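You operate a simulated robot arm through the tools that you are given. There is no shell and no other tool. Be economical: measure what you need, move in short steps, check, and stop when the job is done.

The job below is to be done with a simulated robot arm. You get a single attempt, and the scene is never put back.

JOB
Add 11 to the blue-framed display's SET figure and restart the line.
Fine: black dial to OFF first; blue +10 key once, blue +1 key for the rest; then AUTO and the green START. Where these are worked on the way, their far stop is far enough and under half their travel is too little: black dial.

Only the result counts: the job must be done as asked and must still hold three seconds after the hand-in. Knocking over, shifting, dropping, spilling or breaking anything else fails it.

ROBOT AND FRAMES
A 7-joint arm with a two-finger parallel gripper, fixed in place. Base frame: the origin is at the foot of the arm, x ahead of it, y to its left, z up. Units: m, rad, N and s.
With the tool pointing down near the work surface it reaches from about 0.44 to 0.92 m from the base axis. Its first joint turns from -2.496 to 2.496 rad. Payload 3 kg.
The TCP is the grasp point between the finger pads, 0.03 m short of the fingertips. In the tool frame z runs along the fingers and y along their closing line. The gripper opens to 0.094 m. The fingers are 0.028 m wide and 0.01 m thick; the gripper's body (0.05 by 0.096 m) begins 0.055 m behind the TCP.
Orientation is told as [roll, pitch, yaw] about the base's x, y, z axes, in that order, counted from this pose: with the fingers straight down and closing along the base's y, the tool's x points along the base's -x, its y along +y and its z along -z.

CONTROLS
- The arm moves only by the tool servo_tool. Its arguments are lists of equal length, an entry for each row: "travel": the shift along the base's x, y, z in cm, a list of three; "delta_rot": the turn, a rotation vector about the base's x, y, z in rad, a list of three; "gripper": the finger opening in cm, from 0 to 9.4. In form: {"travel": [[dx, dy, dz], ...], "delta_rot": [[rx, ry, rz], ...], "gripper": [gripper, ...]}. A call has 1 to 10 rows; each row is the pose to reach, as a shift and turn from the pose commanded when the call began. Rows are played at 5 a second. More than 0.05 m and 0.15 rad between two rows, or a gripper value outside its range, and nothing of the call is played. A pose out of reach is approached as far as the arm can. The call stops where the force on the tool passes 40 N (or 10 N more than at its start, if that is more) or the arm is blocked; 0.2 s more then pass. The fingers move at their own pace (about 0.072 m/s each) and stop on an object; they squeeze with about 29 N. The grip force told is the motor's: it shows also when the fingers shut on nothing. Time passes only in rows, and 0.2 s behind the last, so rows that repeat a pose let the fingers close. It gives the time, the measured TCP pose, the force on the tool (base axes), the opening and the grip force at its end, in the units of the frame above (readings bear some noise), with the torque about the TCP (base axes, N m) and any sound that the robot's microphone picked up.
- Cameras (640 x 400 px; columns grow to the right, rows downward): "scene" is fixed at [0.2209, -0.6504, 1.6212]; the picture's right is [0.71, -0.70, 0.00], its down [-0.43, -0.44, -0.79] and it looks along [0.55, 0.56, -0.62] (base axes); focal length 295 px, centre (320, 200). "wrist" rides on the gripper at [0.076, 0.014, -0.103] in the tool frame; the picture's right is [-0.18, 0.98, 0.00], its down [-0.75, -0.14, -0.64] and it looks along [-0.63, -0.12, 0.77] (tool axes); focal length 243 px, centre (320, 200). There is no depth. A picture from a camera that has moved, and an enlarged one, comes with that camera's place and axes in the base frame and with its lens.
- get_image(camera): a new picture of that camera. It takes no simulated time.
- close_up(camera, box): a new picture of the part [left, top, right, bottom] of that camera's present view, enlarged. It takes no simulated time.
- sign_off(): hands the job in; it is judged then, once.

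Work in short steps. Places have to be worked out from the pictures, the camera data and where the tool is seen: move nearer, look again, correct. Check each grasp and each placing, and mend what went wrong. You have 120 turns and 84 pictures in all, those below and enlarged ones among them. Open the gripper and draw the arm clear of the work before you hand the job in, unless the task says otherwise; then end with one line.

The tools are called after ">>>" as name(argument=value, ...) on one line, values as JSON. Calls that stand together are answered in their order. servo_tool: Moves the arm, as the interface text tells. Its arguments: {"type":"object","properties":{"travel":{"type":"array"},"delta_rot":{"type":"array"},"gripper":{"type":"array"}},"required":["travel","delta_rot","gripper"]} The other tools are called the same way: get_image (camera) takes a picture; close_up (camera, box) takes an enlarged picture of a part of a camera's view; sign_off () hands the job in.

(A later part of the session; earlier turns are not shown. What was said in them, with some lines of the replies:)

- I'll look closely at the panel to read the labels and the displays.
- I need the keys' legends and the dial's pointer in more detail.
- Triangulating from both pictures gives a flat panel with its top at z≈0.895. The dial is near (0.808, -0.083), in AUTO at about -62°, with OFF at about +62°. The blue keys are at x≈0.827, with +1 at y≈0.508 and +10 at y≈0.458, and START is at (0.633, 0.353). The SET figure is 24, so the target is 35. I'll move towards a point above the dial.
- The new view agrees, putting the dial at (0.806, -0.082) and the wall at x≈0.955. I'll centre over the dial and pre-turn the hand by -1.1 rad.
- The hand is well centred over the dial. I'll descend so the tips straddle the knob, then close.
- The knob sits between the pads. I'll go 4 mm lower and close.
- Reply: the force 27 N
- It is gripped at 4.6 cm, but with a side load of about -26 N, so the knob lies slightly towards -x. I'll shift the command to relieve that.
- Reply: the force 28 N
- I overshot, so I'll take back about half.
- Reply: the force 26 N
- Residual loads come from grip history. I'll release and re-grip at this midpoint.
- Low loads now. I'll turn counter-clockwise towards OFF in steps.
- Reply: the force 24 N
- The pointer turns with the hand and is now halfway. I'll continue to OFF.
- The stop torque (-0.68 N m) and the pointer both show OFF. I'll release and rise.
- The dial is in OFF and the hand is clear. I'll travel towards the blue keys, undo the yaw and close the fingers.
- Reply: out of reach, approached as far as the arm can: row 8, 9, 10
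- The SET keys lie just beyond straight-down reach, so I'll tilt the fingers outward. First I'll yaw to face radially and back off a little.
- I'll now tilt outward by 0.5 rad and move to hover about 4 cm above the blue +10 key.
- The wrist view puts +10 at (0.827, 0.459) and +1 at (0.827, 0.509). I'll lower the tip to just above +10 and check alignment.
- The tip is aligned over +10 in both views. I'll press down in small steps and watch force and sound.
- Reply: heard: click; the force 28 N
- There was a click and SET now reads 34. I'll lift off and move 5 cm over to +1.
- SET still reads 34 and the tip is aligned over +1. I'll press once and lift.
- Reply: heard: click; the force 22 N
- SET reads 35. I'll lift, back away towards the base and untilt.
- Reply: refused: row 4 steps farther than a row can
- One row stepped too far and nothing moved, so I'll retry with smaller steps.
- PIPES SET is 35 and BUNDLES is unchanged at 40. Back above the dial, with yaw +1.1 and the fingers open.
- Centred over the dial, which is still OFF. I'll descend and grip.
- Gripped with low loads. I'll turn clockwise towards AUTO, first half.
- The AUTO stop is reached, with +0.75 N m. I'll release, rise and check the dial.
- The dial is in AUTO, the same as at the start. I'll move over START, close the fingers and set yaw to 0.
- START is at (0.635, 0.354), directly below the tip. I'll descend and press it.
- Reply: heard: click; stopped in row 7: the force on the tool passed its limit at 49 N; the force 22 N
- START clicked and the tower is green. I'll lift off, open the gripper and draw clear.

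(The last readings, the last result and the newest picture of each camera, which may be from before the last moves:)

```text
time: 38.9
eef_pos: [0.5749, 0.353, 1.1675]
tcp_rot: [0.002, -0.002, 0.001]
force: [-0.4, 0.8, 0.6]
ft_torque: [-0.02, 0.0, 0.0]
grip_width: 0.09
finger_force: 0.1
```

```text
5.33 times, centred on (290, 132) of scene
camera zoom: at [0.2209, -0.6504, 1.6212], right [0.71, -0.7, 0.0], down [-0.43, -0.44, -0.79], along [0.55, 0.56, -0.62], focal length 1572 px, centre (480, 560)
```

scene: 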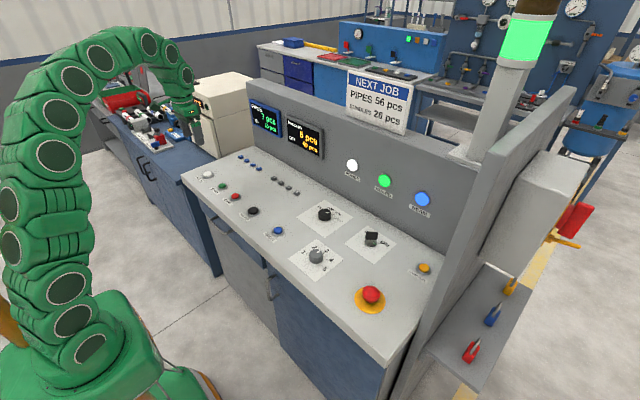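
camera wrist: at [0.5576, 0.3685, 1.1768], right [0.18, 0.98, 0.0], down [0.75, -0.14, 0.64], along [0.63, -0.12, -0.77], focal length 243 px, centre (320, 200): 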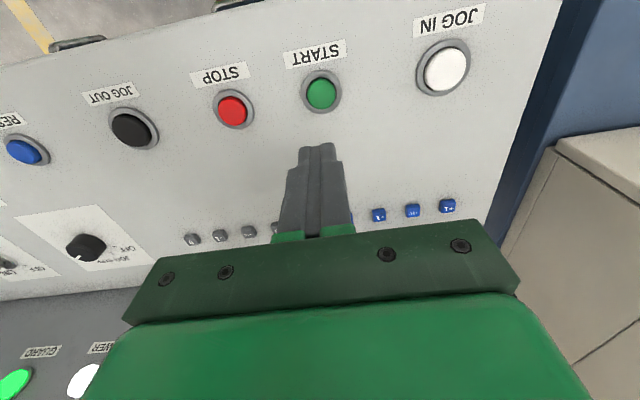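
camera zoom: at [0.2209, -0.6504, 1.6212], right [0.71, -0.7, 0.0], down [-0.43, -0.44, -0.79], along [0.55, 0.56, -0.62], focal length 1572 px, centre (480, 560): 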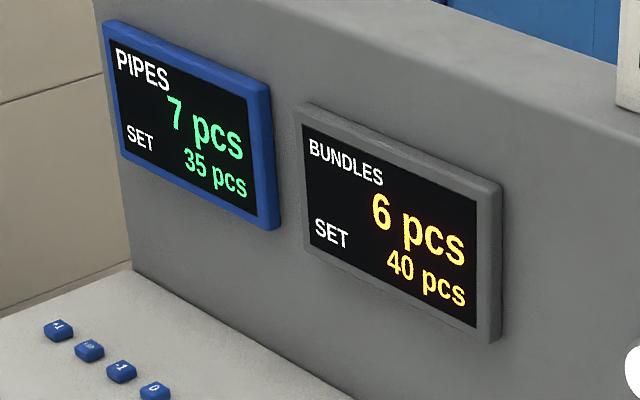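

SET is 35, the dial is in AUTO, the tower is green and the arm is clear. Handing in.

>>> sign_off()

```text
The job is handed in.
```

The blue-framed PIPES display's SET figure is raised from 24 to 35, the black dial is back in AUTO, and the line is restarted with the tower showing green.
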